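You operate a simulated robot arm through the tools that you are given. There is no shell and no other tool. Be economical: measure what you need, move in short steps, check, and stop when the job is done.

The job below is to be done with a simulated two-armed robot. You get a single attempt, and the scene is never put back.

JOB
Clear the bore of the blue block in the cleaning bar.
Fine: hold the bar still while you push the rod in and while you draw it out; the block goes back; leave the other block. Set down upright: what you pick out.

Only the result counts: the job must be done as asked and must still hold three seconds after the hand-in. Knocking over, shifting, dropping, spilling or breaking anything else fails it.

ROBOT AND FRAMES
Two 7-joint arms with two-finger parallel grippers on one trunk, on a base that drives. Base frame: it is fixed to the floor where the robot stands at the start and does not move with it; the origin is under the middle of the robot, x ahead of it, y to its left, z up; the surface under the hand at the start is at about z = 0.82. Lengths are in m, angles in rad, forces in N, time in s.
The left shoulder is at the start at [0.07, 0.134, 1.201], the right one opposite. With the tool pointing down near the work surface each hand reaches from about 0.1 to 0.64 m from the robot's upright axis, wherever it stands, measured 20 degrees to its own side. Places, roughly: nest of the cleaning bar [0.5, 0.4, 0.8]; push rod [0.5, 0.2, 0.9]. Payload 1.57 kg a hand.
Tool frame (each hand has its own): the origin (TCP) lies between the finger pads and is the grasp point; the fingertips stand 0.03 m ahead of it; z points along the fingers, y is the line along which they close. Largest opening 0.08 m; finger width 0.017, thickness 0.012; the body of the gripper, 0.04 by 0.082 m, starts 0.08 m behind the TCP.
Orientation is told as [roll, pitch, yaw] about the base's x, y, z axes, in that order, counted from this pose: with the fingers straight down and closing along the base's y, the tool's x points along the base's -x, its y along +y and its z along -z.

CONTROLS
- The arms move only by the tool drive_tool. It takes "left_steps", "right_steps" or both (then of equal length, played together; a hand with none holds still); each is a list of rows, each a list of 3 entries, a list of its own where there are three numbers: the shift along the base's x, y, z in m, then the turn, a rotation vector about the base's x, y, z in rad, then the finger opening in m, from 0 to 0.08. In form: [[[tx, ty, tz], [rx, ry, rz], jaw], ...]. A call has 1 to 10 rows; each row is the pose to reach, as a shift and turn from the pose commanded when the call began. Each row takes 0.2 s and may step no farther than 0.05 m and 0.15 rad from the row before; otherwise, or with a gripper value out of range, the whole call is refused. Where a pose cannot be reached the arm comes as near as it can. A force on the tool above 40 N (or 10 N above the force at the start of the call, whichever is more), or a blocked arm, ends the call early, and 0.2 s more pass. The fingers move at their own pace (about 0.153 m/s each) and stop on an object; they squeeze with about 31 N. The grip force told is the motor's: it shows also when the fingers shut on nothing. Time passes only in rows, and 0.2 s behind the last, so rows that repeat a pose let the fingers close. It gives the time, the measured TCP pose, the force on the tool (base axes), the opening and the grip force at its end, in the units of the frame above (readings bear some noise), with the torque about the TCP (base axes, N m) and any sound that the robot's microphone picked up, and new pictures: "pictures" is both (left out), scene, wrist or none (wrist: the cameras of the hands that moved).
- Cameras (640 x 400 px; columns grow to the right, rows downward): "scene" is now at [0.1218, 0.0654, 1.4149]; the picture's right is [0.59, -0.80, 0.00], its down [-0.60, -0.45, -0.66] and it looks along [0.53, 0.39, -0.75] (base axes); focal length 293 px, centre (320, 200). "left" rides on the left gripper at [0.072, 0.007, -0.122] in its tool frame; the picture's right is [-0.09, 1.00, 0.00], its down [-0.84, -0.08, -0.54] and it looks along [-0.54, -0.05, 0.84] (tool axes); focal length 238 px, centre (320, 200). "right" rides on the right gripper at [0.072, -0.007, -0.122] in its tool frame; the picture's right is [0.09, 1.00, 0.00], its down [-0.84, 0.08, -0.54] and it looks along [-0.54, 0.05, 0.84] (tool axes); focal length 238 px, centre (320, 200). There is no depth. A picture from a camera that has moved, and an enlarged one, comes with that camera's place and axes in the base frame and with its lens. The place of the scene camera against the robot may be out by one fixed shift of up to 0.025 m in any direction.
- lift_body(by): slides the trunk up (or, below 0, down) by that many m; the arms and the scene camera ride with it, the base frame stays. It gives what a move gives, with no picture.
- steer(legs): drives the robot by 1 to 6 legs, each [ahead, left, turn to the left] in m, m and rad, along the robot's own axes; the way and the turn of a leg run together, so that a leg with both is an arc; at most 1.5 m and 3.142 rad a leg. The arms and the cameras ride along, it lands a little off, and it stops where it bumps. It gives what a move gives, and a new picture of the scene camera.
- aim_head(pan, tilt): turns the head with the scene camera to pan (to the left, within 1.501 rad either way) and tilt (down, from -0.506 to 1.204), counted from straight ahead of the robot. It gives what a move gives, and a new picture of the scene camera.
- inspect(camera, box): a new picture of the part [left, top, right, bottom] of that camera's present view, enlarged. The clock stands still meanwhile.
- sign_off(): hands the job in; it is judged then, once.

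Go step by step. Nothing tells you exact positions but the pictures and the camera data: compare them with the known pose of the tool, close in by small moves and look again before you grip or let go. The budget is 120 turns and 260 pictures, counting those below and the enlarged ones. Unless the task says otherwise, let go and move clear before handing in, and close with one line.

The tools are called after "Emit:" as name(argument=value, ...) on one line, values as JSON. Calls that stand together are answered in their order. drive_tool: Moves the arms, as the interface text tells. Its arguments: {"type":"object","properties":{"left_steps":{"type":"array"},"right_steps":{"type":"array"},"pictures":{"type":"string","enum":["both","scene","wrist","none"]}},"required":[]} The other tools are called the same way: lift_body (by) slides the trunk up or down; steer (legs) drives the base; aim_head (pan, tilt) turns the head that bears the scene camera; inspect (camera, box) takes an enlarged picture of a part of a camera's view; sign_off () hands the job in.

At the start:

```text
time_s: 0.0
left_tool_pos: [0.2535, 0.3702, 1.1695]
left_tool_rot: [0.002, 0.004, 0.0]
left_ft_force: [-0.5, 0.2, -0.6]
left_ft_torque: [0.02, -0.02, 0.0]
left_gripper_width: 0.0801
left_grasp_force: 0.0
right_tool_pos: [0.387, 0.0435, 1.0901]
right_tool_rot: [0.001, 0.0, 0.0]
right_ft_force: [-0.7, -0.1, -0.3]
right_ft_torque: [-0.02, 0.01, 0.01]
right_gripper_width: 0.0798
right_grasp_force: 0.1
trunk travel left (down, up): [-0.775, 0.165]
robot x, y, heading: [-0.0002, -0.0007, 0.0]
head pan, tilt: [0.637, 0.85]
```

scene: 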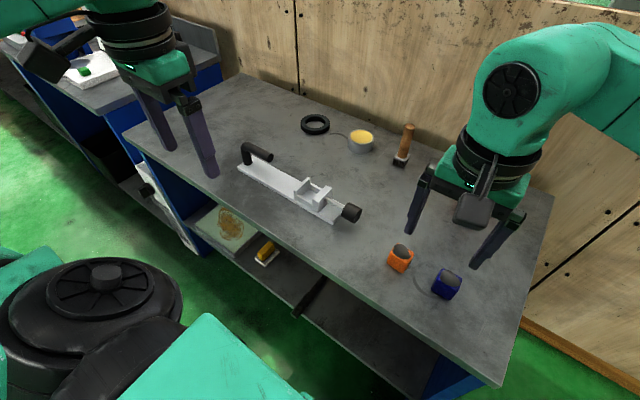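
right: 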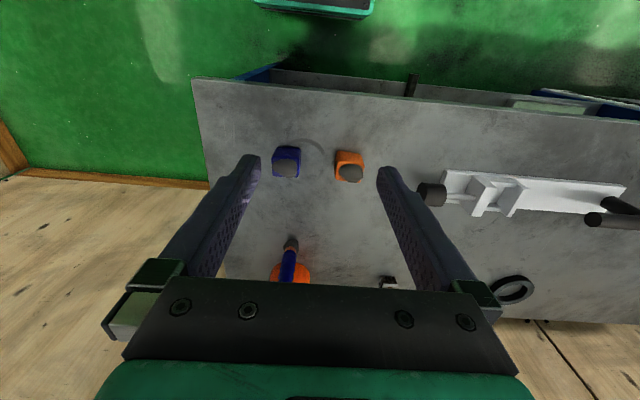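
left: 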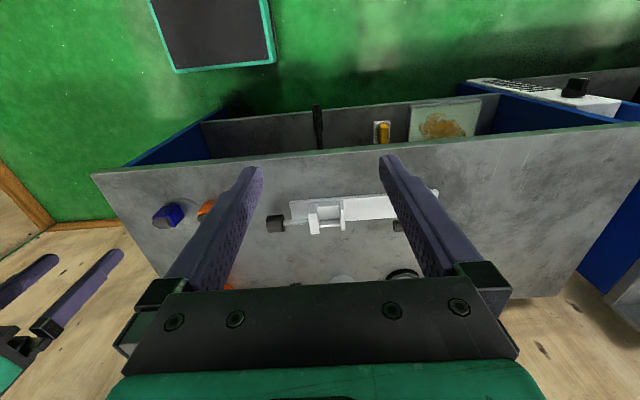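

I see a white cleaning bar with a black handle and a rod end, and an orange and a blue block nearer the right. I'll enlarge these parts first.

Emit:
inspect(camera="scene", box=[220, 120, 380, 220])

Emit:
inspect(camera="scene", box=[360, 220, 488, 300])

Emit:
inspect(camera="right", box=[250, 130, 410, 230])

Emit:
inspect(camera="right", box=[400, 120, 640, 270])

Emit:
inspect(camera="left", box=[240, 170, 400, 270])

```text
4.00 times, centred on (300, 170) of scene
camera zoom: at [0.1218, 0.0654, 1.4149], right [0.59, -0.8, 0.0], down [-0.6, -0.45, -0.66], along [0.53, 0.39, -0.75], focal length 1173 px, centre (400, 320)
```

zoom: 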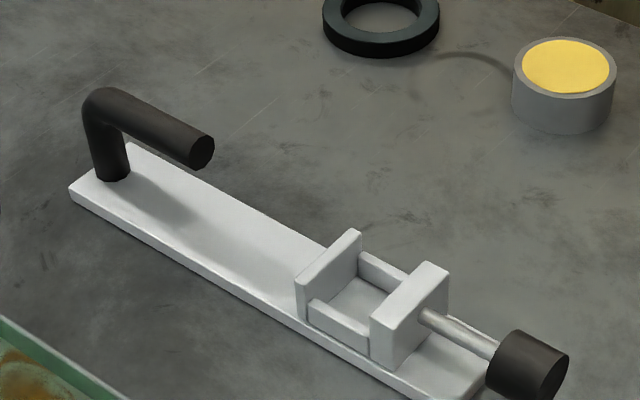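

```text
5.00 times, centred on (424, 260) of scene
camera zoom: at [0.1218, 0.0654, 1.4149], right [0.59, -0.8, 0.0], down [-0.6, -0.45, -0.66], along [0.53, 0.39, -0.75], focal length 1466 px, centre (-200, -100)
```

zoom: 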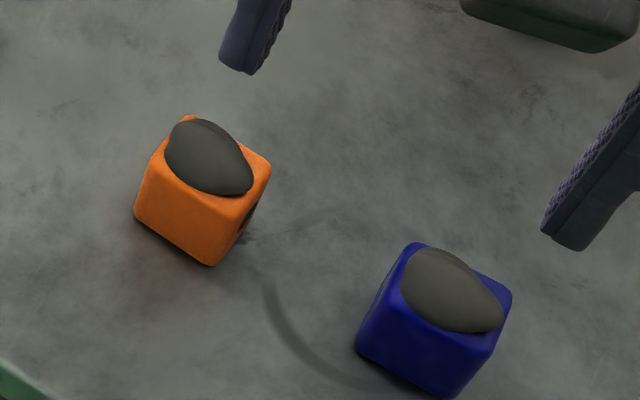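

```text
4.00 times, centred on (330, 180) of right
camera zoom: at [0.3155, 0.036, 1.2133], right [-0.09, 1.0, 0.0], down [0.84, 0.08, 0.54], along [0.54, 0.05, -0.84], focal length 953 px, centre (280, 280)
```

zoom: 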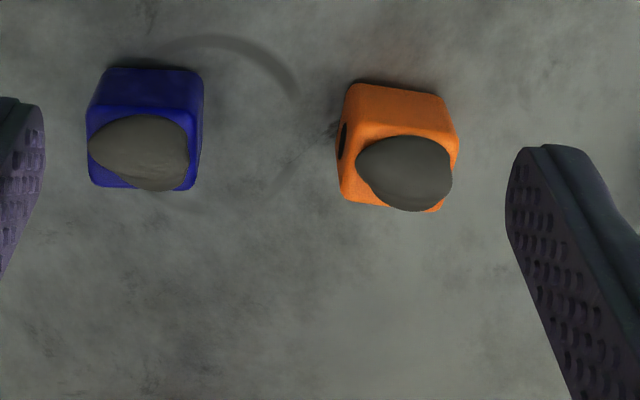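

```text
2.67 times, centred on (520, 195) of right
camera zoom: at [0.3155, 0.036, 1.2133], right [-0.09, 1.0, 0.0], down [0.84, 0.08, 0.54], along [0.54, 0.05, -0.84], focal length 636 px, centre (-213, 213)
```

zoom: 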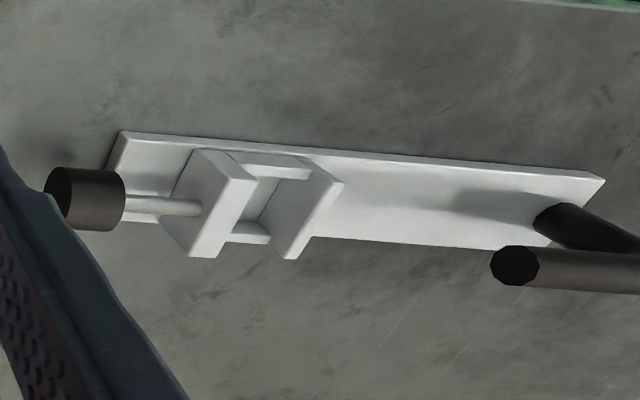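

```text
4.00 times, centred on (320, 220) of left
camera zoom: at [0.1828, 0.3772, 1.2922], right [0.09, 1.0, 0.0], down [0.84, -0.08, 0.54], along [0.54, -0.05, -0.84], focal length 953 px, centre (320, 120)
```

zoom: 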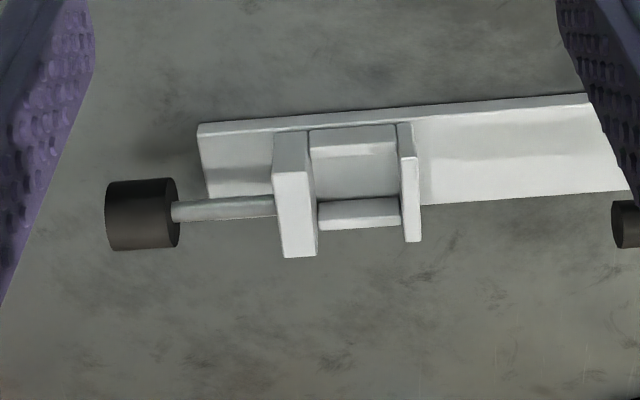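

The blocks are about 4 cm cubes near (0.485, 0.0) for blue and (0.48, 0.10) for orange, with dark lumps on top. I'll lower the right hand for a closer look at the blue one.

Emit:
drive_tool(right_steps=[[[0, -0.02, -0.04], [0, 0, 0], 0.08], [[0, -0.04, -0.08], [0, 0, 0], 0.08], [[0, -0.05, -0.11], [0, 0, 0], 0.08]], pictures="wrist")

Emit:
inspect(camera="right", box=[240, 100, 480, 250])

```text
time_s: 0.8
left_tool_pos: [0.2537, 0.3713, 1.1687]
left_tool_rot: [0.001, 0.003, -0.001]
left_ft_force: [-0.1, -0.1, -0.2]
left_ft_torque: [0.02, 0.03, 0.02]
left_gripper_width: 0.0799
left_grasp_force: 0.1
right_tool_pos: [0.3875, -0.0048, 0.9798]
right_tool_rot: [0.0, -0.002, 0.001]
right_ft_force: [-0.4, 0.0, -1.0]
right_ft_torque: [-0.01, -0.05, -0.04]
right_gripper_width: 0.0798
right_grasp_force: 0.0
trunk travel left (down, up): [-0.775, 0.165]
robot x, y, heading: [-0.0001, 0.0011, -0.001]
head pan, tilt: [0.637, 0.85]
camera right: at [0.3161, -0.0121, 1.1012], right [-0.09, 1.0, 0.0], down [0.84, 0.08, 0.54], along [0.54, 0.05, -0.84], focal length 238 px, centre (320, 200)
```

right: 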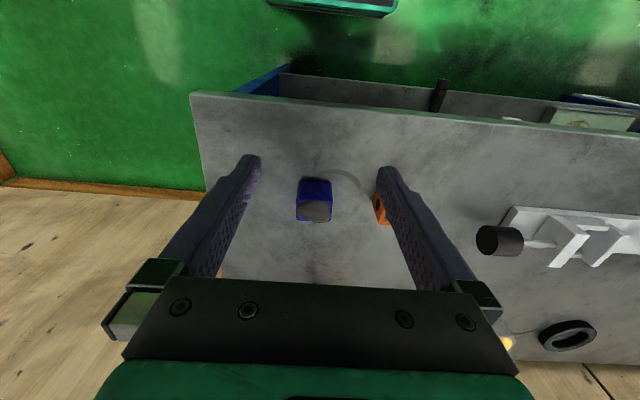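

```text
2.67 times, centred on (360, 175) of right
camera zoom: at [0.3161, -0.0121, 1.1012], right [-0.09, 1.0, 0.0], down [0.84, 0.08, 0.54], along [0.54, 0.05, -0.84], focal length 636 px, centre (213, 267)
```

zoom: 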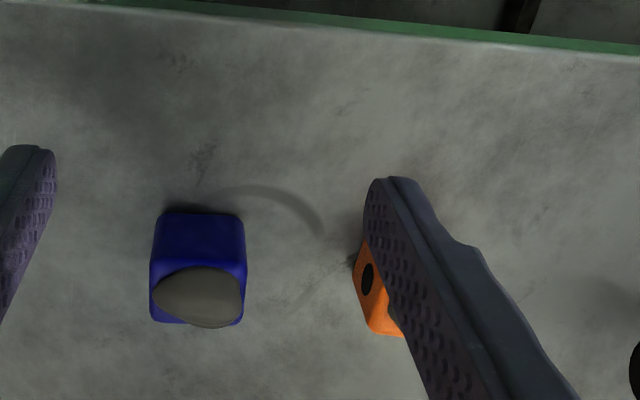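

The blue block's bore isn't visible on its robot-facing face. I'll look at its -y side from farther right.

Emit:
drive_tool(right_steps=[[[0.0, -0.05, 0], [0, 0, 0], 0.08], [[0.0, -0.1, -0.03], [0, 0, 0], 0.08], [[0.0, -0.15, -0.05], [0, 0, 0], 0.08]], pictures="none")

Emit:
inspect(camera="right", box=[320, 100, 560, 250])

Emit:
inspect(camera="scene", box=[380, 230, 476, 310])

```text
refused: row 2 steps farther than a row can; nothing moved
```

```text
2.67 times, centred on (440, 175) of right
camera zoom: at [0.3161, -0.0121, 1.1012], right [-0.09, 1.0, 0.0], down [0.84, 0.08, 0.54], along [0.54, 0.05, -0.84], focal length 636 px, centre (0, 267)
```

zoom: 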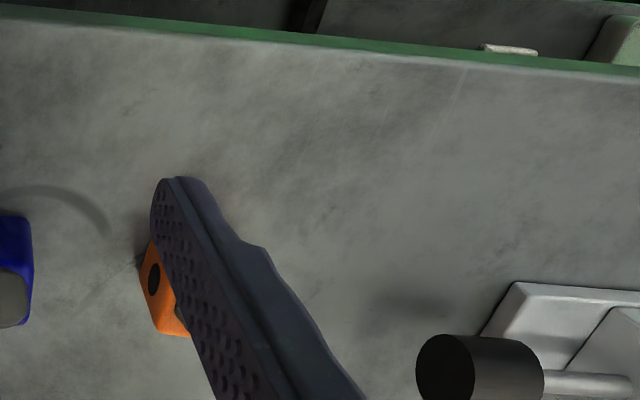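

```text
5.00 times, centred on (428, 270) of scene
camera zoom: at [0.1218, 0.0653, 1.4149], right [0.6, -0.8, 0.0], down [-0.6, -0.45, -0.66], along [0.53, 0.39, -0.75], focal length 1466 px, centre (-220, -150)
```

zoom: 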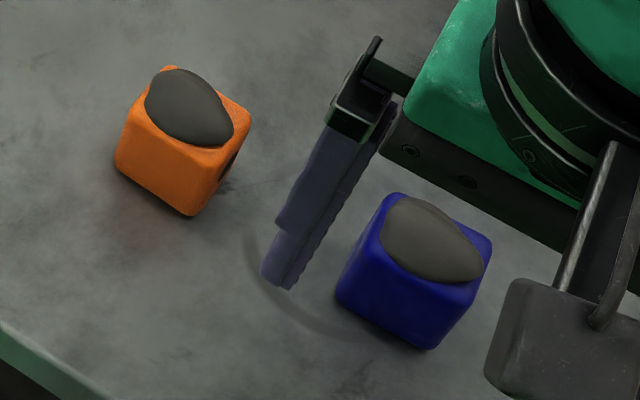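

Emit:
drive_tool(right_steps=[[[0.0, -0.04, -0.01], [0, 0, 0], 0.08], [[0.0, -0.08, -0.025], [0, 0, 0], 0.08], [[0.0, -0.12, -0.04], [0, 0, 0], 0.08], [[0.0, -0.16, -0.055], [0, 0, 0], 0.08]], pictures="none")

Emit:
inspect(camera="right", box=[320, 100, 560, 250])

Emit:
inspect(camera="scene", box=[380, 230, 476, 310])

```text
time_s: 1.8
left_tool_pos: [0.2537, 0.3686, 1.1703]
left_tool_rot: [0.005, 0.002, -0.001]
left_ft_force: [-0.3, -0.4, 0.4]
left_ft_torque: [0.02, -0.01, 0.01]
left_gripper_width: 0.0802
left_grasp_force: 0.1
right_tool_pos: [0.3856, -0.1683, 0.9266]
right_tool_rot: [0.001, -0.001, 0.002]
right_ft_force: [0.2, -0.4, 0.1]
right_ft_torque: [-0.01, -0.01, -0.03]
right_gripper_width: 0.0801
right_grasp_force: 0.1
trunk travel left (down, up): [-0.775, 0.165]
robot x, y, heading: [-0.0001, 0.003, -0.004]
head pan, tilt: [0.637, 0.85]
```

```text
2.67 times, centred on (440, 175) of right
camera zoom: at [0.3146, -0.1763, 1.0494], right [-0.09, 1.0, 0.0], down [0.84, 0.08, 0.54], along [0.54, 0.05, -0.84], focal length 636 px, centre (0, 267)
```

zoom: 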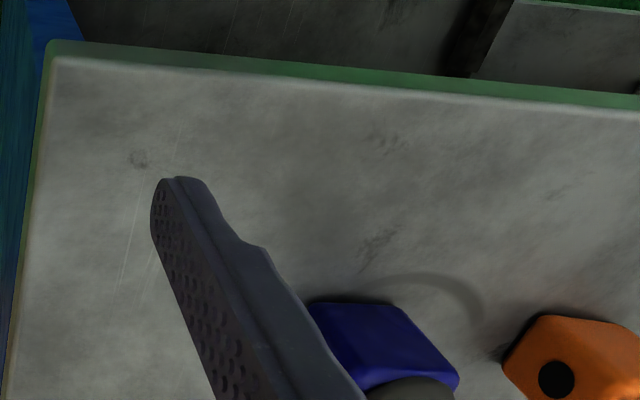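

```text
5.00 times, centred on (428, 270) of scene
camera zoom: at [0.121, 0.063, 1.415], right [0.6, -0.8, 0.0], down [-0.6, -0.45, -0.66], along [0.53, 0.39, -0.75], focal length 1466 px, centre (-220, -150)
```

zoom: 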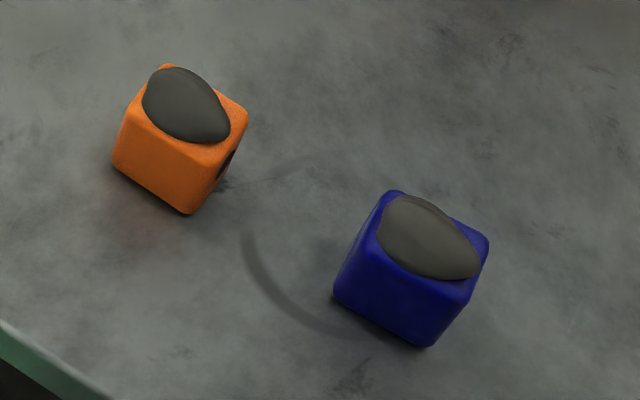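

The finger hides the face, so I'll back off towards the robot and up.

Emit:
drive_tool(right_steps=[[[-0.03, 0.0, 0.02], [0, 0, 0], 0.08], [[-0.06, -0.0, 0.03], [0, 0, 0], 0.08], [[-0.09, 0.0, 0.03], [0, 0, 0], 0.08]], pictures="none")

Emit:
inspect(camera="right", box=[320, 130, 640, 330])

```text
time_s: 2.6
left_tool_pos: [0.2536, 0.3701, 1.1705]
left_tool_rot: [0.002, 0.002, 0.001]
left_ft_force: [-1.1, 0.2, 0.5]
left_ft_torque: [-0.01, -0.02, 0.01]
left_gripper_width: 0.08
left_grasp_force: 0.1
right_tool_pos: [0.2984, -0.1676, 0.9567]
right_tool_rot: [0.0, 0.0, -0.001]
right_ft_force: [0.1, 0.1, -0.4]
right_ft_torque: [-0.02, -0.01, -0.02]
right_gripper_width: 0.0798
right_grasp_force: 0.0
trunk travel left (down, up): [-0.775, 0.165]
robot x, y, heading: [-0.0018, -0.0007, -0.001]
head pan, tilt: [0.637, 0.85]
```

```text
2.00 times, centred on (480, 230) of right
camera zoom: at [0.2264, -0.1749, 1.0793], right [-0.09, 1.0, 0.0], down [0.84, 0.08, 0.54], along [0.54, 0.05, -0.84], focal length 477 px, centre (0, 140)
```

zoom: 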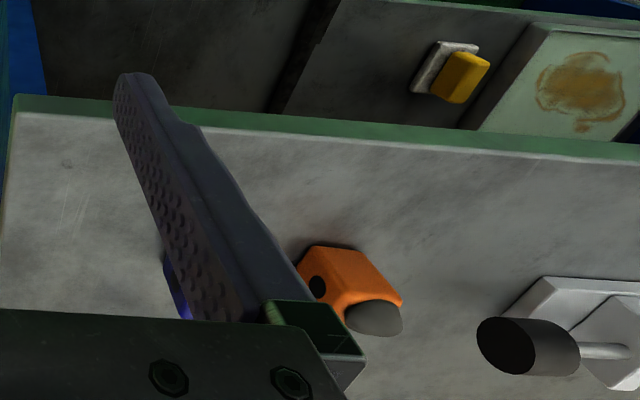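

I'll turn the hand about the vertical so its camera looks at the -y face between the fingers.

Emit:
drive_tool(right_steps=[[[0.01, 0, 0], [0, 0, 0.15], 0.08], [[0.02, 0, 0], [0, 0, 0.3], 0.08], [[0.03, 0.02, 0], [0, 0, 0.45], 0.08], [[0.04, 0.03, 0], [0, 0, 0.6], 0.08], [[0.05, 0.04, 0.01], [0, 0, 0.75], 0.08], [[0.06, 0.05, 0.01], [0, 0, 0.9], 0.08]], pictures="wrist")

Emit:
inspect(camera="right", box=[240, 160, 400, 260])

```text
time_s: 4.0
left_tool_pos: [0.2547, 0.3708, 1.1686]
left_tool_rot: [0.002, 0.003, 0.001]
left_ft_force: [0.0, -0.5, 0.0]
left_ft_torque: [0.0, 0.0, 0.01]
left_gripper_width: 0.0796
left_grasp_force: 0.1
right_tool_pos: [0.3581, -0.1171, 0.9653]
right_tool_rot: [0.001, 0.001, 0.902]
right_ft_force: [1.3, -0.4, -0.1]
right_ft_torque: [0.03, -0.03, -0.04]
right_gripper_width: 0.08
right_grasp_force: 0.0
trunk travel left (down, up): [-0.775, 0.165]
robot x, y, heading: [0.0003, 0.0013, 0.001]
head pan, tilt: [0.637, 0.85]
camera right: at [0.3192, -0.1776, 1.0884], right [-0.84, 0.54, 0.0], down [0.46, 0.71, 0.54], along [0.29, 0.45, -0.84], focal length 238 px, centre (320, 200)
```

right: 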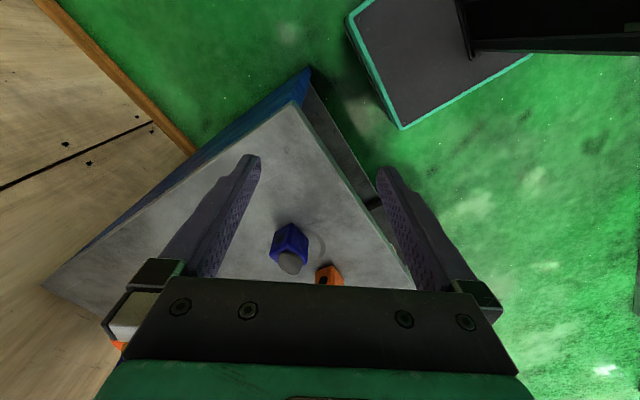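

```text
4.00 times, centred on (320, 210) of right
camera zoom: at [0.3192, -0.1776, 1.0884], right [-0.84, 0.54, 0.0], down [0.46, 0.71, 0.54], along [0.29, 0.45, -0.84], focal length 953 px, centre (320, 160)
```

zoom: 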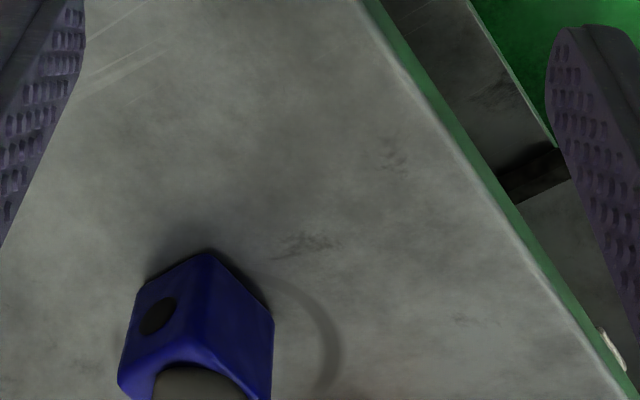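

The blue bore opens on its -y face, so it already runs along the bar's axis. The nest looks to be near (0.52, 0.37), which is far over for the right hand, so I'll raise the right hand and shift the robot to the left.

Emit:
drive_tool(right_steps=[[[0, 0, 0.04], [0, 0, 0.15], 0.08], [[0, 0, 0.08], [0, 0, 0.3], 0.08], [[0, 0, 0.12], [0, 0, 0.45], 0.08], [[0, 0, 0.14], [0, 0, 0.6], 0.08], [[0, 0, 0.14], [0, 0, 0.668], 0.08]], pictures="none")

Emit:
steer(legs=[[0, 0.17, 0]])

```text
time_s: 5.2
left_tool_pos: [0.2555, 0.3734, 1.1684]
left_tool_rot: [0.0, 0.004, 0.0]
left_ft_force: [0.5, -0.1, 0.2]
left_ft_torque: [-0.01, 0.0, -0.01]
left_gripper_width: 0.08
left_grasp_force: 0.1
right_tool_pos: [0.2386, -0.0576, 1.1088]
right_tool_rot: [0.0, 0.005, 1.55]
right_ft_force: [-0.5, 1.1, -0.4]
right_ft_torque: [-0.04, 0.03, -0.02]
right_gripper_width: 0.0802
right_grasp_force: 0.0
right hand out of reach, approached as far as the arm can: row 1, 2, 3, 4, 5
trunk travel left (down, up): [-0.775, 0.165]
robot x, y, heading: [0.0017, -0.0039, -0.001]
head pan, tilt: [0.637, 0.85]
```

```text
time_s: 6.7
left_tool_pos: [0.2544, 0.5425, 1.1701]
left_tool_rot: [0.004, 0.002, -0.002]
left_ft_force: [0.1, -0.4, -0.4]
left_ft_torque: [-0.02, 0.01, -0.01]
left_gripper_width: 0.0802
left_grasp_force: 0.0
right_tool_pos: [0.2379, 0.1135, 1.108]
right_tool_rot: [-0.001, -0.001, 1.544]
right_ft_force: [-0.6, 0.0, -0.5]
right_ft_torque: [0.02, 0.01, 0.03]
right_gripper_width: 0.0799
right_grasp_force: 0.1
trunk travel left (down, up): [-0.775, 0.165]
robot x, y, heading: [0.004, 0.1752, -0.001]
head pan, tilt: [0.637, 0.85]
camera scene: at [0.1218, 0.2371, 1.415], right [0.59, -0.8, 0.0], down [-0.6, -0.44, -0.66], along [0.53, 0.39, -0.75], focal length 293 px, centre (320, 200)
```

scene: 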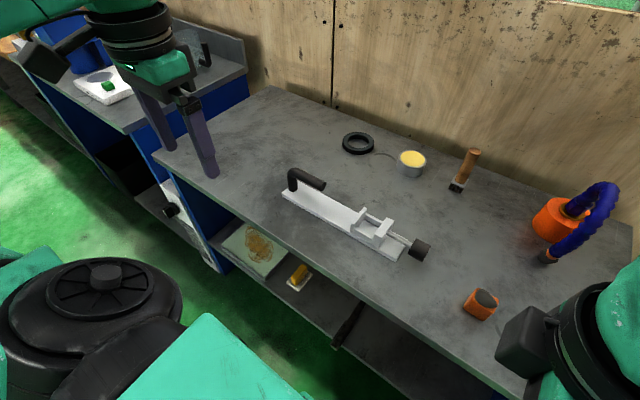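

The right hand was clipped short while high up. Now I'll go towards the blue block at a lower height.

Emit:
drive_tool(right_steps=[[[0.03, -0.017, -0.02], [0, 0, 0], 0.08], [[0.06, -0.034, -0.04], [0, 0, 0], 0.08], [[0.09, -0.05, -0.06], [0, 0, 0], 0.08], [[0.12, -0.067, -0.08], [0, 0, 0], 0.08], [[0.15, -0.084, -0.09], [0, 0, 0], 0.08], [[0.18, -0.1, -0.1], [0, 0, 0], 0.08], [[0.21, -0.11, -0.11], [0, 0, 0], 0.08]], pictures="both")

```text
time_s: 8.3
left_tool_pos: [0.2549, 0.5454, 1.1699]
left_tool_rot: [0.005, 0.001, -0.002]
left_ft_force: [-0.3, 0.2, 0.5]
left_ft_torque: [0.01, 0.02, -0.02]
left_gripper_width: 0.0799
left_grasp_force: 0.1
right_tool_pos: [0.2337, 0.1111, 1.0876]
right_tool_rot: [-0.001, 0.003, 1.538]
right_ft_force: [0.7, -0.7, 0.6]
right_ft_torque: [0.03, 0.03, 0.01]
right_gripper_width: 0.0799
right_grasp_force: 0.0
right hand out of reach, approached as far as the arm can: row 1, 2, 3, 4, 5, 6, 7
trunk travel left (down, up): [-0.775, 0.165]
robot x, y, heading: [-0.0007, 0.1754, 0.001]
head pan, tilt: [0.637, 0.85]
camera scene: at [0.1219, 0.2401, 1.4149], right [0.59, -0.8, 0.0], down [-0.6, -0.45, -0.66], along [0.53, 0.39, -0.75], focal length 293 px, centre (320, 200)
camera right: at [0.2396, 0.0373, 1.2108], right [-1.0, -0.06, 0.0], down [-0.05, 0.84, 0.54], along [-0.03, 0.54, -0.84], focal length 238 px, centre (320, 200)
```

scene: 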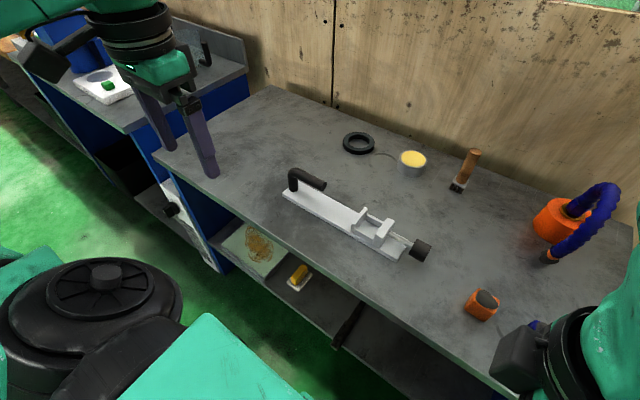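
right: 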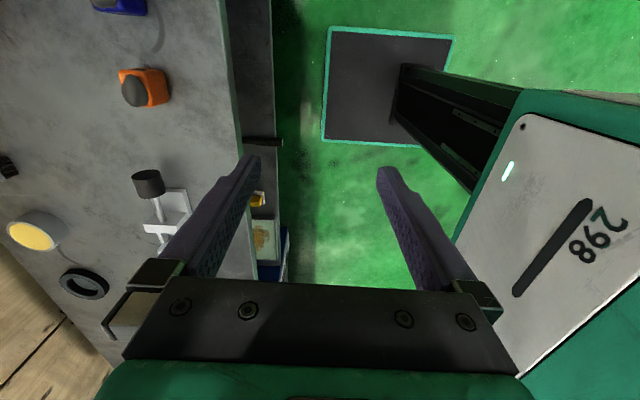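

The +90° yaw sits at a joint limit, so I'll unwind and go for -90° instead.

Emit:
drive_tool(right_steps=[[[0, 0, 0.01], [0, 0, -0.15], 0.08], [[0.01, 0, 0.02], [0, 0, -0.3], 0.08], [[0.02, -0.01, 0.02], [0, 0, -0.45], 0.08], [[0.03, -0.02, 0.02], [0, 0, -0.6], 0.08], [[0.04, -0.03, 0.02], [0, 0, -0.75], 0.08], [[0.06, -0.04, 0.02], [0, 0, -0.9], 0.08], [[0.08, -0.05, 0.02], [0, 0, -1.05], 0.08], [[0.1, -0.06, 0.02], [0, 0, -1.2], 0.08], [[0.12, -0.07, 0.02], [0, 0, -1.35], 0.08], [[0.14, -0.07, 0.02], [0, 0, -1.5], 0.08]], pictures="none")

Emit:
drive_tool(right_steps=[[[0.0, 0, -0.0], [0, 0, -0.15], 0.08], [[0.0, 0, -0.0], [0, 0, -0.3], 0.08], [[0.0, 0, -0.0], [0, 0, -0.45], 0.08], [[0.0, 0, -0.0], [0, 0, -0.6], 0.08], [[0.0, 0, -0.0], [0, 0, -0.75], 0.08], [[0.0, 0, -0.0], [0, 0, -0.9], 0.08], [[0.0, 0, -0.0], [0, 0, -1.05], 0.08], [[0.0, 0, -0.0], [0, 0, -1.2], 0.08], [[0.0, 0, -0.0], [0, 0, -1.35], 0.08], [[0.0, 0, -0.0], [0, 0, -1.5], 0.08]], pictures="both")

```text
time_s: 10.5
left_tool_pos: [0.2562, 0.5451, 1.1689]
left_tool_rot: [0.002, 0.003, -0.002]
left_ft_force: [0.1, 1.0, 0.0]
left_ft_torque: [0.01, 0.05, -0.03]
left_gripper_width: 0.0801
left_grasp_force: 0.0
right_tool_pos: [0.3724, 0.0386, 1.1056]
right_tool_rot: [-0.002, 0.003, 0.043]
right_ft_force: [-0.8, 0.1, 0.1]
right_ft_torque: [0.01, 0.0, -0.02]
right_gripper_width: 0.08
right_grasp_force: 0.0
trunk travel left (down, up): [-0.775, 0.165]
robot x, y, heading: [0.0003, 0.1754, -0.005]
head pan, tilt: [0.637, 0.85]
```

```text
time_s: 12.7
left_tool_pos: [0.2542, 0.5454, 1.1691]
left_tool_rot: [0.003, 0.002, 0.0]
left_ft_force: [-0.3, 1.5, 0.5]
left_ft_torque: [-0.03, -0.01, -0.03]
left_gripper_width: 0.0799
left_grasp_force: 0.1
right_tool_pos: [0.3718, 0.04, 1.1058]
right_tool_rot: [-0.002, 0.0, -1.458]
right_ft_force: [0.9, 0.2, 0.4]
right_ft_torque: [-0.04, 0.02, 0.02]
right_gripper_width: 0.0799
right_grasp_force: 0.0
trunk travel left (down, up): [-0.775, 0.165]
robot x, y, heading: [-0.003, 0.172, -0.001]
head pan, tilt: [0.637, 0.85]
camera scene: at [0.1219, 0.2404, 1.4149], right [0.59, -0.8, 0.0], down [-0.6, -0.45, -0.66], along [0.53, 0.39, -0.75], focal length 293 px, centre (320, 200)
camera right: at [0.3582, 0.1091, 1.2284], right [0.98, 0.2, 0.0], down [0.17, -0.82, 0.54], along [0.11, -0.53, -0.84], focal length 238 px, centre (320, 200)
```

scene: 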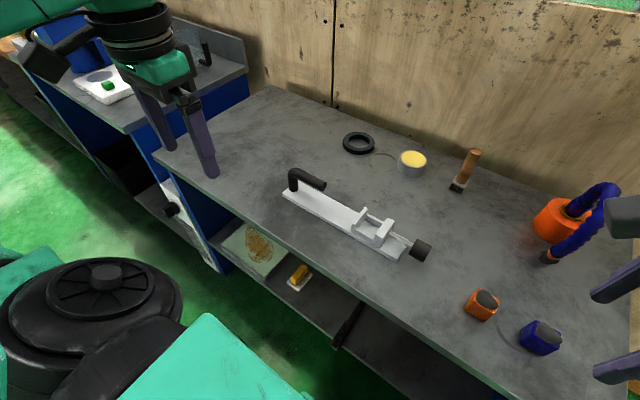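
right: 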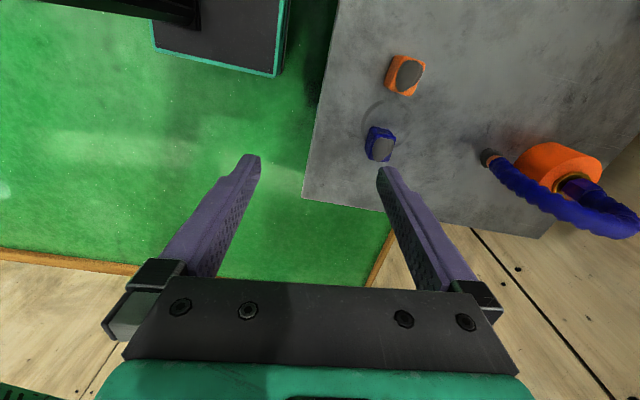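

The -90° yaw works. I'll come over the blue block with a gap above it and look again.

Emit:
drive_tool(right_steps=[[[0.04, -0.016, -0.02], [0, 0, -0.05], 0.08], [[0.08, -0.032, -0.04], [0, 0, -0.11], 0.08], [[0.11, -0.044, -0.06], [0, 0, -0.11], 0.08], [[0.11, -0.044, -0.1], [0, 0, -0.11], 0.08], [[0.11, -0.044, -0.13], [0, 0, -0.11], 0.08]], pictures="wrist")

Emit:
inspect(camera="right", box=[240, 100, 400, 280])

Emit:
inspect(camera="scene", box=[440, 260, 600, 360])

```text
time_s: 13.9
left_tool_pos: [0.2556, 0.5443, 1.1703]
left_tool_rot: [0.002, 0.003, -0.001]
left_ft_force: [0.2, 0.7, -0.2]
left_ft_torque: [0.03, 0.03, 0.0]
left_gripper_width: 0.0796
left_grasp_force: 0.0
right_tool_pos: [0.481, -0.0045, 0.975]
right_tool_rot: [-0.001, 0.001, -1.563]
right_ft_force: [0.5, -0.4, 0.5]
right_ft_torque: [0.02, 0.03, 0.01]
right_gripper_width: 0.0801
right_grasp_force: 0.0
trunk travel left (down, up): [-0.775, 0.165]
robot x, y, heading: [0.0002, 0.1758, -0.004]
head pan, tilt: [0.637, 0.85]
camera right: at [0.4752, 0.0674, 1.0971], right [1.0, 0.1, 0.0], down [0.08, -0.84, 0.54], along [0.05, -0.54, -0.84], focal length 238 px, centre (320, 200)
```

right: 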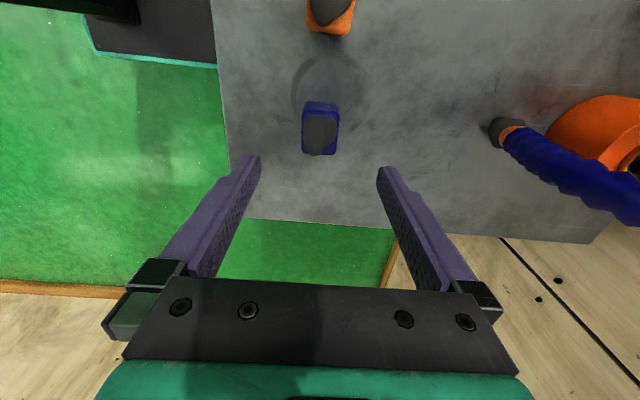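

```text
2.22 times, centred on (320, 190) of right
camera zoom: at [0.4752, 0.0674, 1.0971], right [1.0, 0.1, 0.0], down [0.08, -0.84, 0.54], along [0.05, -0.54, -0.84], focal length 530 px, centre (320, 222)
```

zoom: 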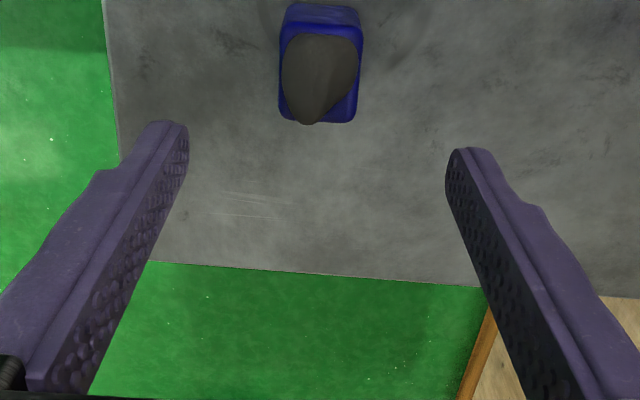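

```text
4.00 times, centred on (520, 310) of scene
camera zoom: at [0.1224, 0.2401, 1.4149], right [0.59, -0.8, 0.0], down [-0.61, -0.45, -0.66], along [0.53, 0.39, -0.75], focal length 1173 px, centre (-480, -240)
```

zoom: 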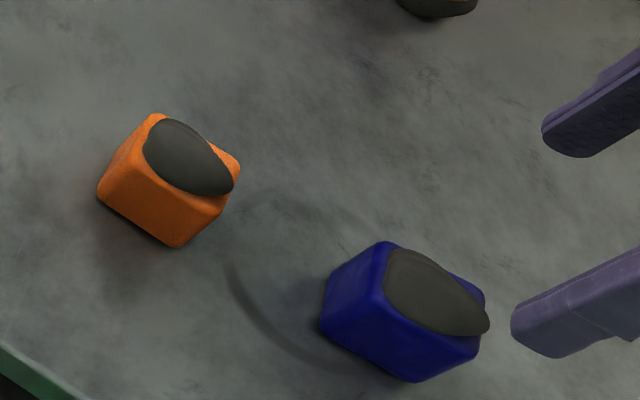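

The blue block is about 0.036 (x) by 0.044 (y), centred near (0.482, -0.006). Before gripping I'll look at the nest from close up with the left camera.

Emit:
drive_tool(left_steps=[[[0.03, -0.025, -0.03], [0, 0, 0], 0.08], [[0.055, -0.05, -0.06], [0, 0, 0], 0.08], [[0.08, -0.075, -0.09], [0, 0, 0], 0.08], [[0.105, -0.1, -0.12], [0, 0, 0], 0.08], [[0.13, -0.12, -0.14], [0, 0, 0], 0.08]], pictures="wrist")

Emit:
inspect(camera="left", box=[170, 120, 330, 220])

Emit:
inspect(camera="left", box=[320, 120, 480, 220])

Emit:
inspect(camera="scene", box=[280, 160, 440, 280])

```text
time_s: 15.1
left_tool_pos: [0.3893, 0.4202, 1.028]
left_tool_rot: [0.002, 0.003, -0.001]
left_ft_force: [0.0, -0.3, -0.3]
left_ft_torque: [0.01, 0.06, 0.01]
left_gripper_width: 0.08
left_grasp_force: 0.1
right_tool_pos: [0.4838, -0.0045, 0.9735]
right_tool_rot: [-0.006, 0.002, -1.565]
right_ft_force: [0.2, -0.2, 0.1]
right_ft_torque: [0.0, 0.0, -0.03]
right_gripper_width: 0.0799
right_grasp_force: 0.1
trunk travel left (down, up): [-0.775, 0.165]
robot x, y, heading: [0.0022, 0.1753, 0.0]
head pan, tilt: [0.637, 0.85]
camera left: at [0.3185, 0.4268, 1.1508], right [0.09, 1.0, 0.0], down [0.84, -0.08, 0.54], along [0.54, -0.05, -0.84], focal length 238 px, centre (320, 200)
```

left: 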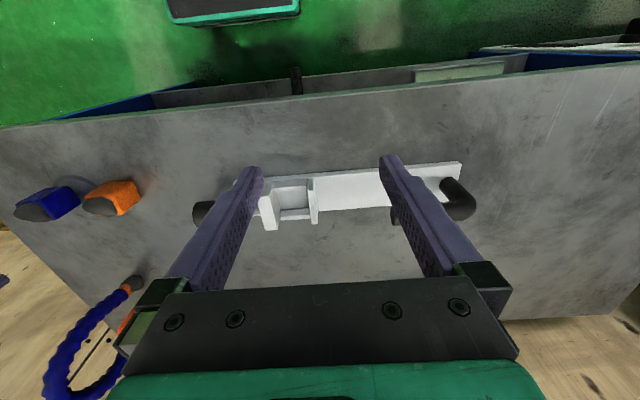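

```text
4.00 times, centred on (250, 170) of left
camera zoom: at [0.3185, 0.4268, 1.1508], right [0.09, 1.0, 0.0], down [0.84, -0.08, 0.54], along [0.54, -0.05, -0.84], focal length 953 px, centre (600, 320)
```

zoom: 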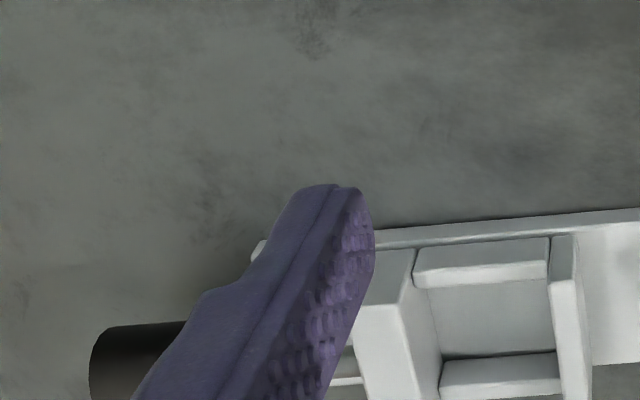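

```text
4.00 times, centred on (400, 170) of left
camera zoom: at [0.3185, 0.4268, 1.1508], right [0.09, 1.0, 0.0], down [0.84, -0.08, 0.54], along [0.54, -0.05, -0.84], focal length 953 px, centre (0, 320)
```

zoom: 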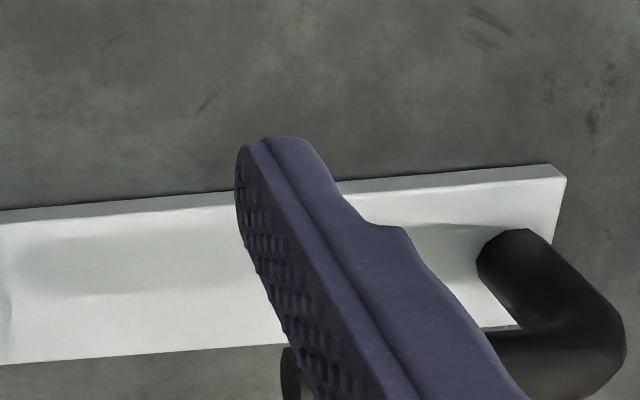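

```text
3.33 times, centred on (360, 220) of scene
camera zoom: at [0.1256, 0.2389, 1.4145], right [0.59, -0.8, 0.0], down [-0.61, -0.45, -0.66], along [0.53, 0.39, -0.75], focal length 977 px, centre (187, 133)
```

zoom: 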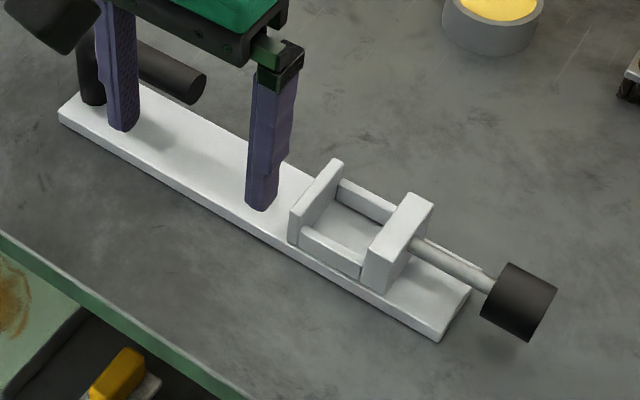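

The nest centre looks like about (0.515, 0.368), with low side rails in x and tall walls in y; the plate runs along y. I'll shift the left camera so that the rod and nest both show between the fingers.

Emit:
drive_tool(left_steps=[[[0.0, -0.04, 0], [0, 0, 0], 0.08], [[0.0, -0.08, 0.0], [0, 0, 0], 0.08], [[0.0, -0.115, 0.0], [0, 0, 0], 0.08]], pictures="none")

Emit:
inspect(camera="left", box=[240, 140, 400, 240])

```text
time_s: 15.9
left_tool_pos: [0.3858, 0.3069, 1.0292]
left_tool_rot: [0.005, 0.0, -0.003]
left_ft_force: [0.4, -0.1, 0.0]
left_ft_torque: [0.0, 0.0, -0.02]
left_gripper_width: 0.08
left_grasp_force: 0.0
right_tool_pos: [0.4821, -0.0043, 0.9753]
right_tool_rot: [-0.001, 0.002, -1.564]
right_ft_force: [0.2, -0.8, -0.4]
right_ft_torque: [-0.01, -0.01, 0.02]
right_gripper_width: 0.08
right_grasp_force: 0.1
trunk travel left (down, up): [-0.775, 0.165]
robot x, y, heading: [-0.0041, 0.1808, -0.003]
head pan, tilt: [0.637, 0.85]
```

```text
4.00 times, centred on (320, 190) of left
camera zoom: at [0.3147, 0.3126, 1.1518], right [0.09, 1.0, 0.0], down [0.84, -0.08, 0.54], along [0.54, -0.05, -0.84], focal length 953 px, centre (320, 240)
```

zoom: 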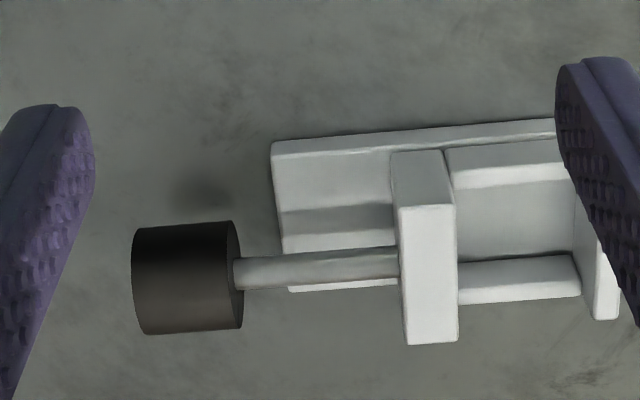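

The bar's axis is near x ≈ 0.51, with the rod about 0.012 thick and the knob about 0.04. Now I'll lower the right hand over the blue block and check before gripping.

Emit:
drive_tool(right_steps=[[[0, -0.002, -0.04], [0, 0, 0], 0.08], [[0, -0.002, -0.07], [0, 0, 0], 0.08], [[0, -0.002, -0.095], [0, 0, 0], 0.08], [[0, -0.002, -0.103], [0, 0, 0], 0.08]], pictures="wrist")

Emit:
inspect(camera="right", box=[220, 100, 420, 225])

Emit:
inspect(camera="scene", box=[480, 270, 608, 350])

```text
time_s: 16.9
left_tool_pos: [0.3864, 0.3075, 1.0293]
left_tool_rot: [0.002, 0.002, -0.001]
left_ft_force: [-0.6, -0.3, 0.2]
left_ft_torque: [0.0, 0.0, -0.02]
left_gripper_width: 0.0801
left_grasp_force: 0.0
right_tool_pos: [0.4821, -0.0062, 0.8731]
right_tool_rot: [-0.001, 0.001, -1.564]
right_ft_force: [0.1, 0.5, 0.8]
right_ft_torque: [0.0, -0.01, -0.03]
right_gripper_width: 0.0803
right_grasp_force: 0.0
trunk travel left (down, up): [-0.775, 0.165]
robot x, y, heading: [-0.0001, 0.1764, 0.001]
head pan, tilt: [0.637, 0.85]
camera right: at [0.4752, 0.0647, 0.9948], right [1.0, 0.1, 0.0], down [0.08, -0.84, 0.54], along [0.05, -0.54, -0.84], focal length 238 px, centre (320, 200)
```

right: 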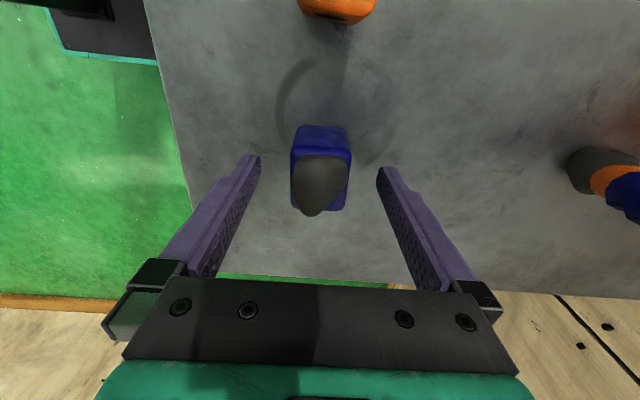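

```text
3.20 times, centred on (320, 162) of right
camera zoom: at [0.4752, 0.0647, 0.9948], right [1.0, 0.1, 0.0], down [0.08, -0.84, 0.54], along [0.05, -0.54, -0.84], focal length 763 px, centre (320, 320)
```

zoom: 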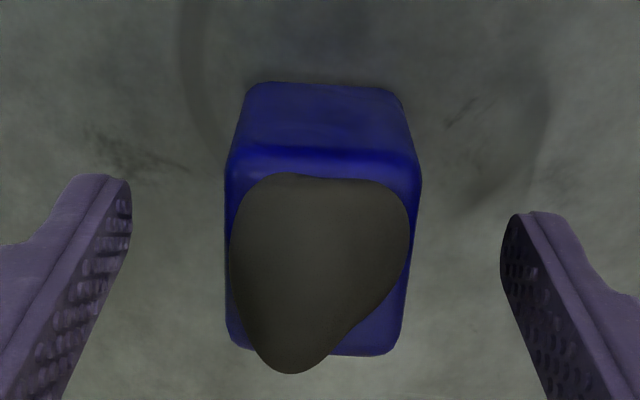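

```text
5.00 times, centred on (544, 310) of scene
camera zoom: at [0.1222, 0.2402, 1.4149], right [0.59, -0.8, 0.0], down [-0.6, -0.45, -0.66], along [0.53, 0.39, -0.75], focal length 1466 px, centre (-800, -350)
```

zoom: 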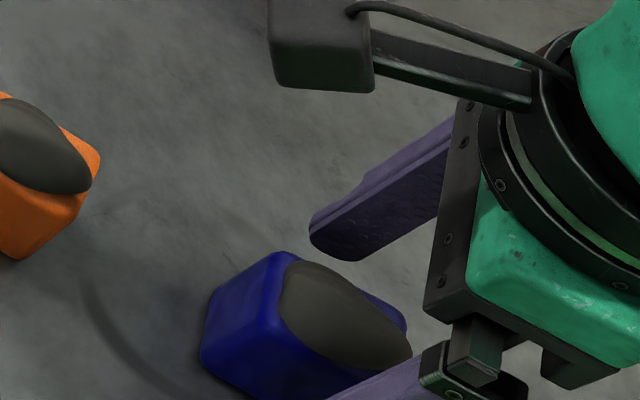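

The fingers straddle the block evenly, so I'll close on it.

Emit:
drive_tool(right_steps=[[[0, 0, 0], [0, 0, 0], 0.05], [[0, 0, 0], [0, 0, 0], 0.03], [[0, 0, 0], [0, 0, 0], 0.03], [[0, 0, 0], [0, 0, 0], 0.03]], pictures="wrist")

```text
time_s: 17.9
left_tool_pos: [0.387, 0.308, 1.0293]
left_tool_rot: [0.002, 0.004, -0.002]
left_ft_force: [0.1, 0.2, -0.5]
left_ft_torque: [0.01, -0.01, -0.03]
left_gripper_width: 0.0799
left_grasp_force: 0.1
right_tool_pos: [0.4804, -0.0055, 0.8721]
right_tool_rot: [-0.004, 0.002, -1.564]
right_ft_force: [0.4, -0.3, -0.5]
right_ft_torque: [0.0, 0.0, -0.01]
right_gripper_width: 0.0351
right_grasp_force: 30.7
trunk travel left (down, up): [-0.775, 0.165]
robot x, y, heading: [-0.0012, 0.1741, -0.005]
head pan, tilt: [0.637, 0.85]
camera right: at [0.475, 0.0648, 0.995], right [1.0, 0.1, 0.0], down [0.08, -0.84, 0.54], along [0.05, -0.54, -0.84], focal length 238 px, centre (320, 200)
```

right: 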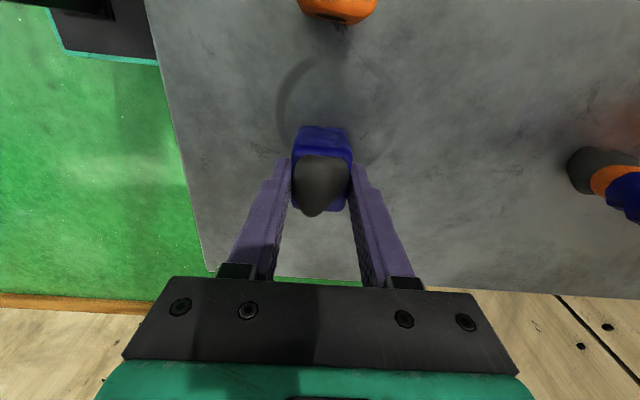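

Gripped, with an opening of 0.035. I'll lift the block straight up and clear the left arm away toward +y.

Emit:
drive_tool(right_steps=[[[0, 0, 0.03], [0, 0, 0], 0.03], [[0, 0, 0.06], [0, 0, 0], 0.03], [[0, 0, 0.09], [0, 0, 0], 0.03], [[0, 0, 0.12], [0, 0, 0], 0.03], [[0.0, 0.04, 0.13], [0, 0, 0], 0.03], [[0.0, 0.08, 0.13], [0, 0, 0], 0.03]], left_steps=[[[0, 0.04, 0.01], [0, 0, 0], 0.08], [[-0.01, 0.085, 0.02], [0, 0, 0], 0.08], [[-0.02, 0.13, 0.03], [0, 0, 0], 0.08], [[-0.03, 0.175, 0.04], [0, 0, 0], 0.08], [[-0.04, 0.22, 0.05], [0, 0, 0], 0.08], [[-0.06, 0.25, 0.06], [0, 0, 0], 0.08]], pictures="scene")

```text
time_s: 19.3
left_tool_pos: [0.3237, 0.5594, 1.0894]
left_tool_rot: [0.0, 0.002, -0.003]
left_ft_force: [-0.3, -0.3, -0.4]
left_ft_torque: [-0.01, 0.01, 0.01]
left_gripper_width: 0.0802
left_grasp_force: 0.1
right_tool_pos: [0.4789, 0.0748, 1.0]
right_tool_rot: [-0.002, 0.0, -1.564]
right_ft_force: [0.2, -0.5, 0.2]
right_ft_torque: [-0.02, -0.01, 0.0]
right_gripper_width: 0.0348
right_grasp_force: 31.2
trunk travel left (down, up): [-0.775, 0.165]
robot x, y, heading: [-0.002, 0.1771, 0.001]
head pan, tilt: [0.637, 0.85]
camera scene: at [0.1208, 0.2419, 1.4149], right [0.59, -0.8, 0.0], down [-0.6, -0.45, -0.66], along [0.53, 0.39, -0.75], focal length 293 px, centre (320, 200)
```

scene: 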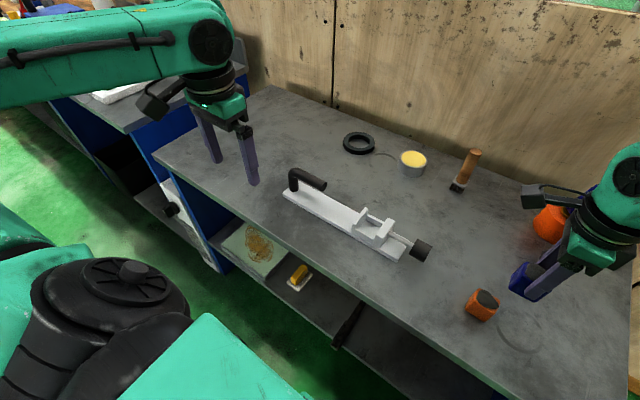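

The block is lifted. I'll carry it over the nest, staying well above it.

Emit:
drive_tool(right_steps=[[[0.005, 0.045, 0], [0, 0, 0], 0.03], [[0.01, 0.09, 0.0], [0, 0, 0], 0.03], [[0.015, 0.135, 0.0], [0, 0, 0], 0.03], [[0.02, 0.18, 0], [0, 0, 0], 0.03], [[0.025, 0.225, 0], [0, 0, 0], 0.03], [[0.031, 0.27, 0], [0, 0, 0], 0.03], [[0.032, 0.293, -0.01], [0, 0, 0], 0.03], [[0.032, 0.293, -0.01], [0, 0, 0], 0.03]], pictures="both")

Emit:
inspect(camera="right", box=[240, 80, 400, 240])

Emit:
inspect(camera="left", box=[60, 130, 300, 280])

```text
time_s: 21.1
left_tool_pos: [0.3248, 0.5588, 1.0887]
left_tool_rot: [0.002, 0.002, -0.002]
left_ft_force: [-0.1, 0.3, 0.5]
left_ft_torque: [0.02, -0.02, -0.01]
left_gripper_width: 0.0801
left_grasp_force: 0.0
right_tool_pos: [0.4792, 0.3175, 0.9924]
right_tool_rot: [0.001, 0.004, -1.564]
right_ft_force: [0.0, 0.8, 0.5]
right_ft_torque: [-0.02, 0.01, 0.0]
right_gripper_width: 0.0349
right_grasp_force: 30.9
right hand out of reach, approached as far as the arm can: row 5, 6, 7, 8
trunk travel left (down, up): [-0.775, 0.165]
robot x, y, heading: [0.0023, 0.1775, -0.006]
head pan, tilt: [0.637, 0.85]
camera scene: at [0.1213, 0.242, 1.4149], right [0.59, -0.8, 0.0], down [-0.6, -0.45, -0.66], along [0.53, 0.39, -0.75], focal length 293 px, centre (320, 200)
camera right: at [0.4722, 0.388, 1.1154], right [1.0, 0.1, 0.0], down [0.08, -0.84, 0.54], along [0.05, -0.54, -0.84], focal length 238 px, centre (320, 200)
```

scene: 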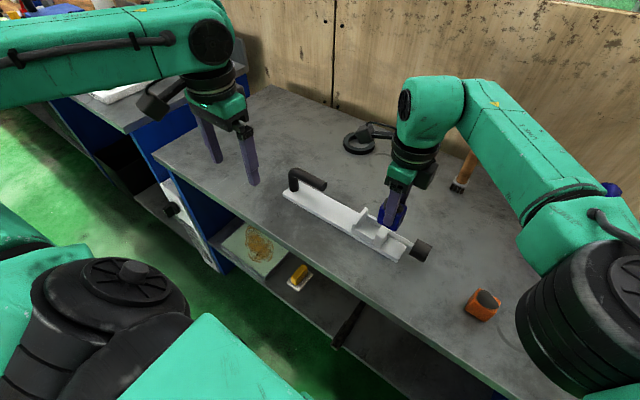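
right: 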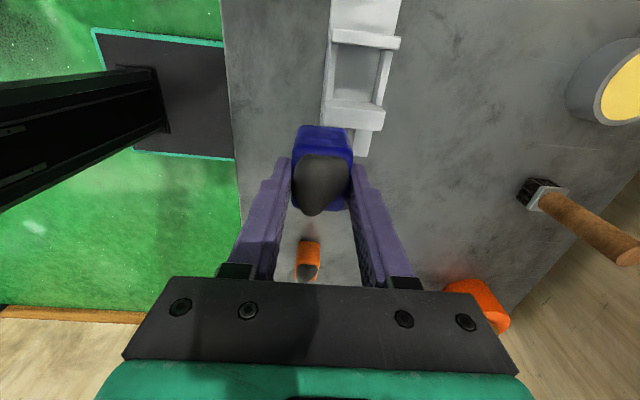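

```text
2.50 times, centred on (320, 160) of right
camera zoom: at [0.4722, 0.388, 1.1154], right [1.0, 0.1, 0.0], down [0.08, -0.84, 0.54], along [0.05, -0.54, -0.84], focal length 596 px, centre (320, 300)
```

zoom: 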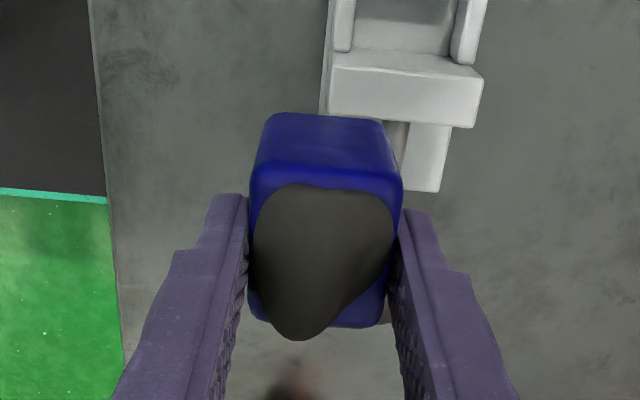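

```text
2.67 times, centred on (180, 205) of left
camera zoom: at [0.2533, 0.5659, 1.2117], right [0.09, 1.0, 0.0], down [0.84, -0.08, 0.54], along [0.54, -0.05, -0.84], focal length 636 px, centre (693, 187)
```

zoom: 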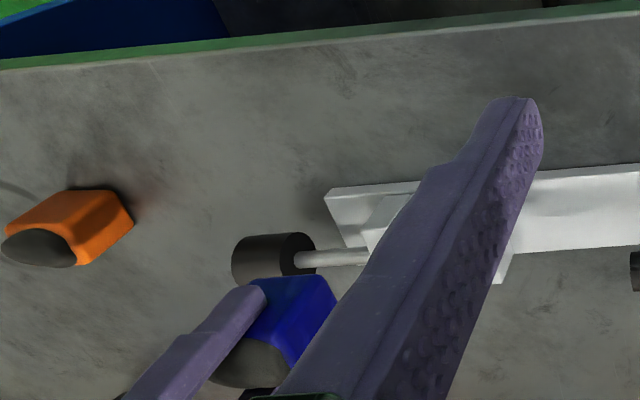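

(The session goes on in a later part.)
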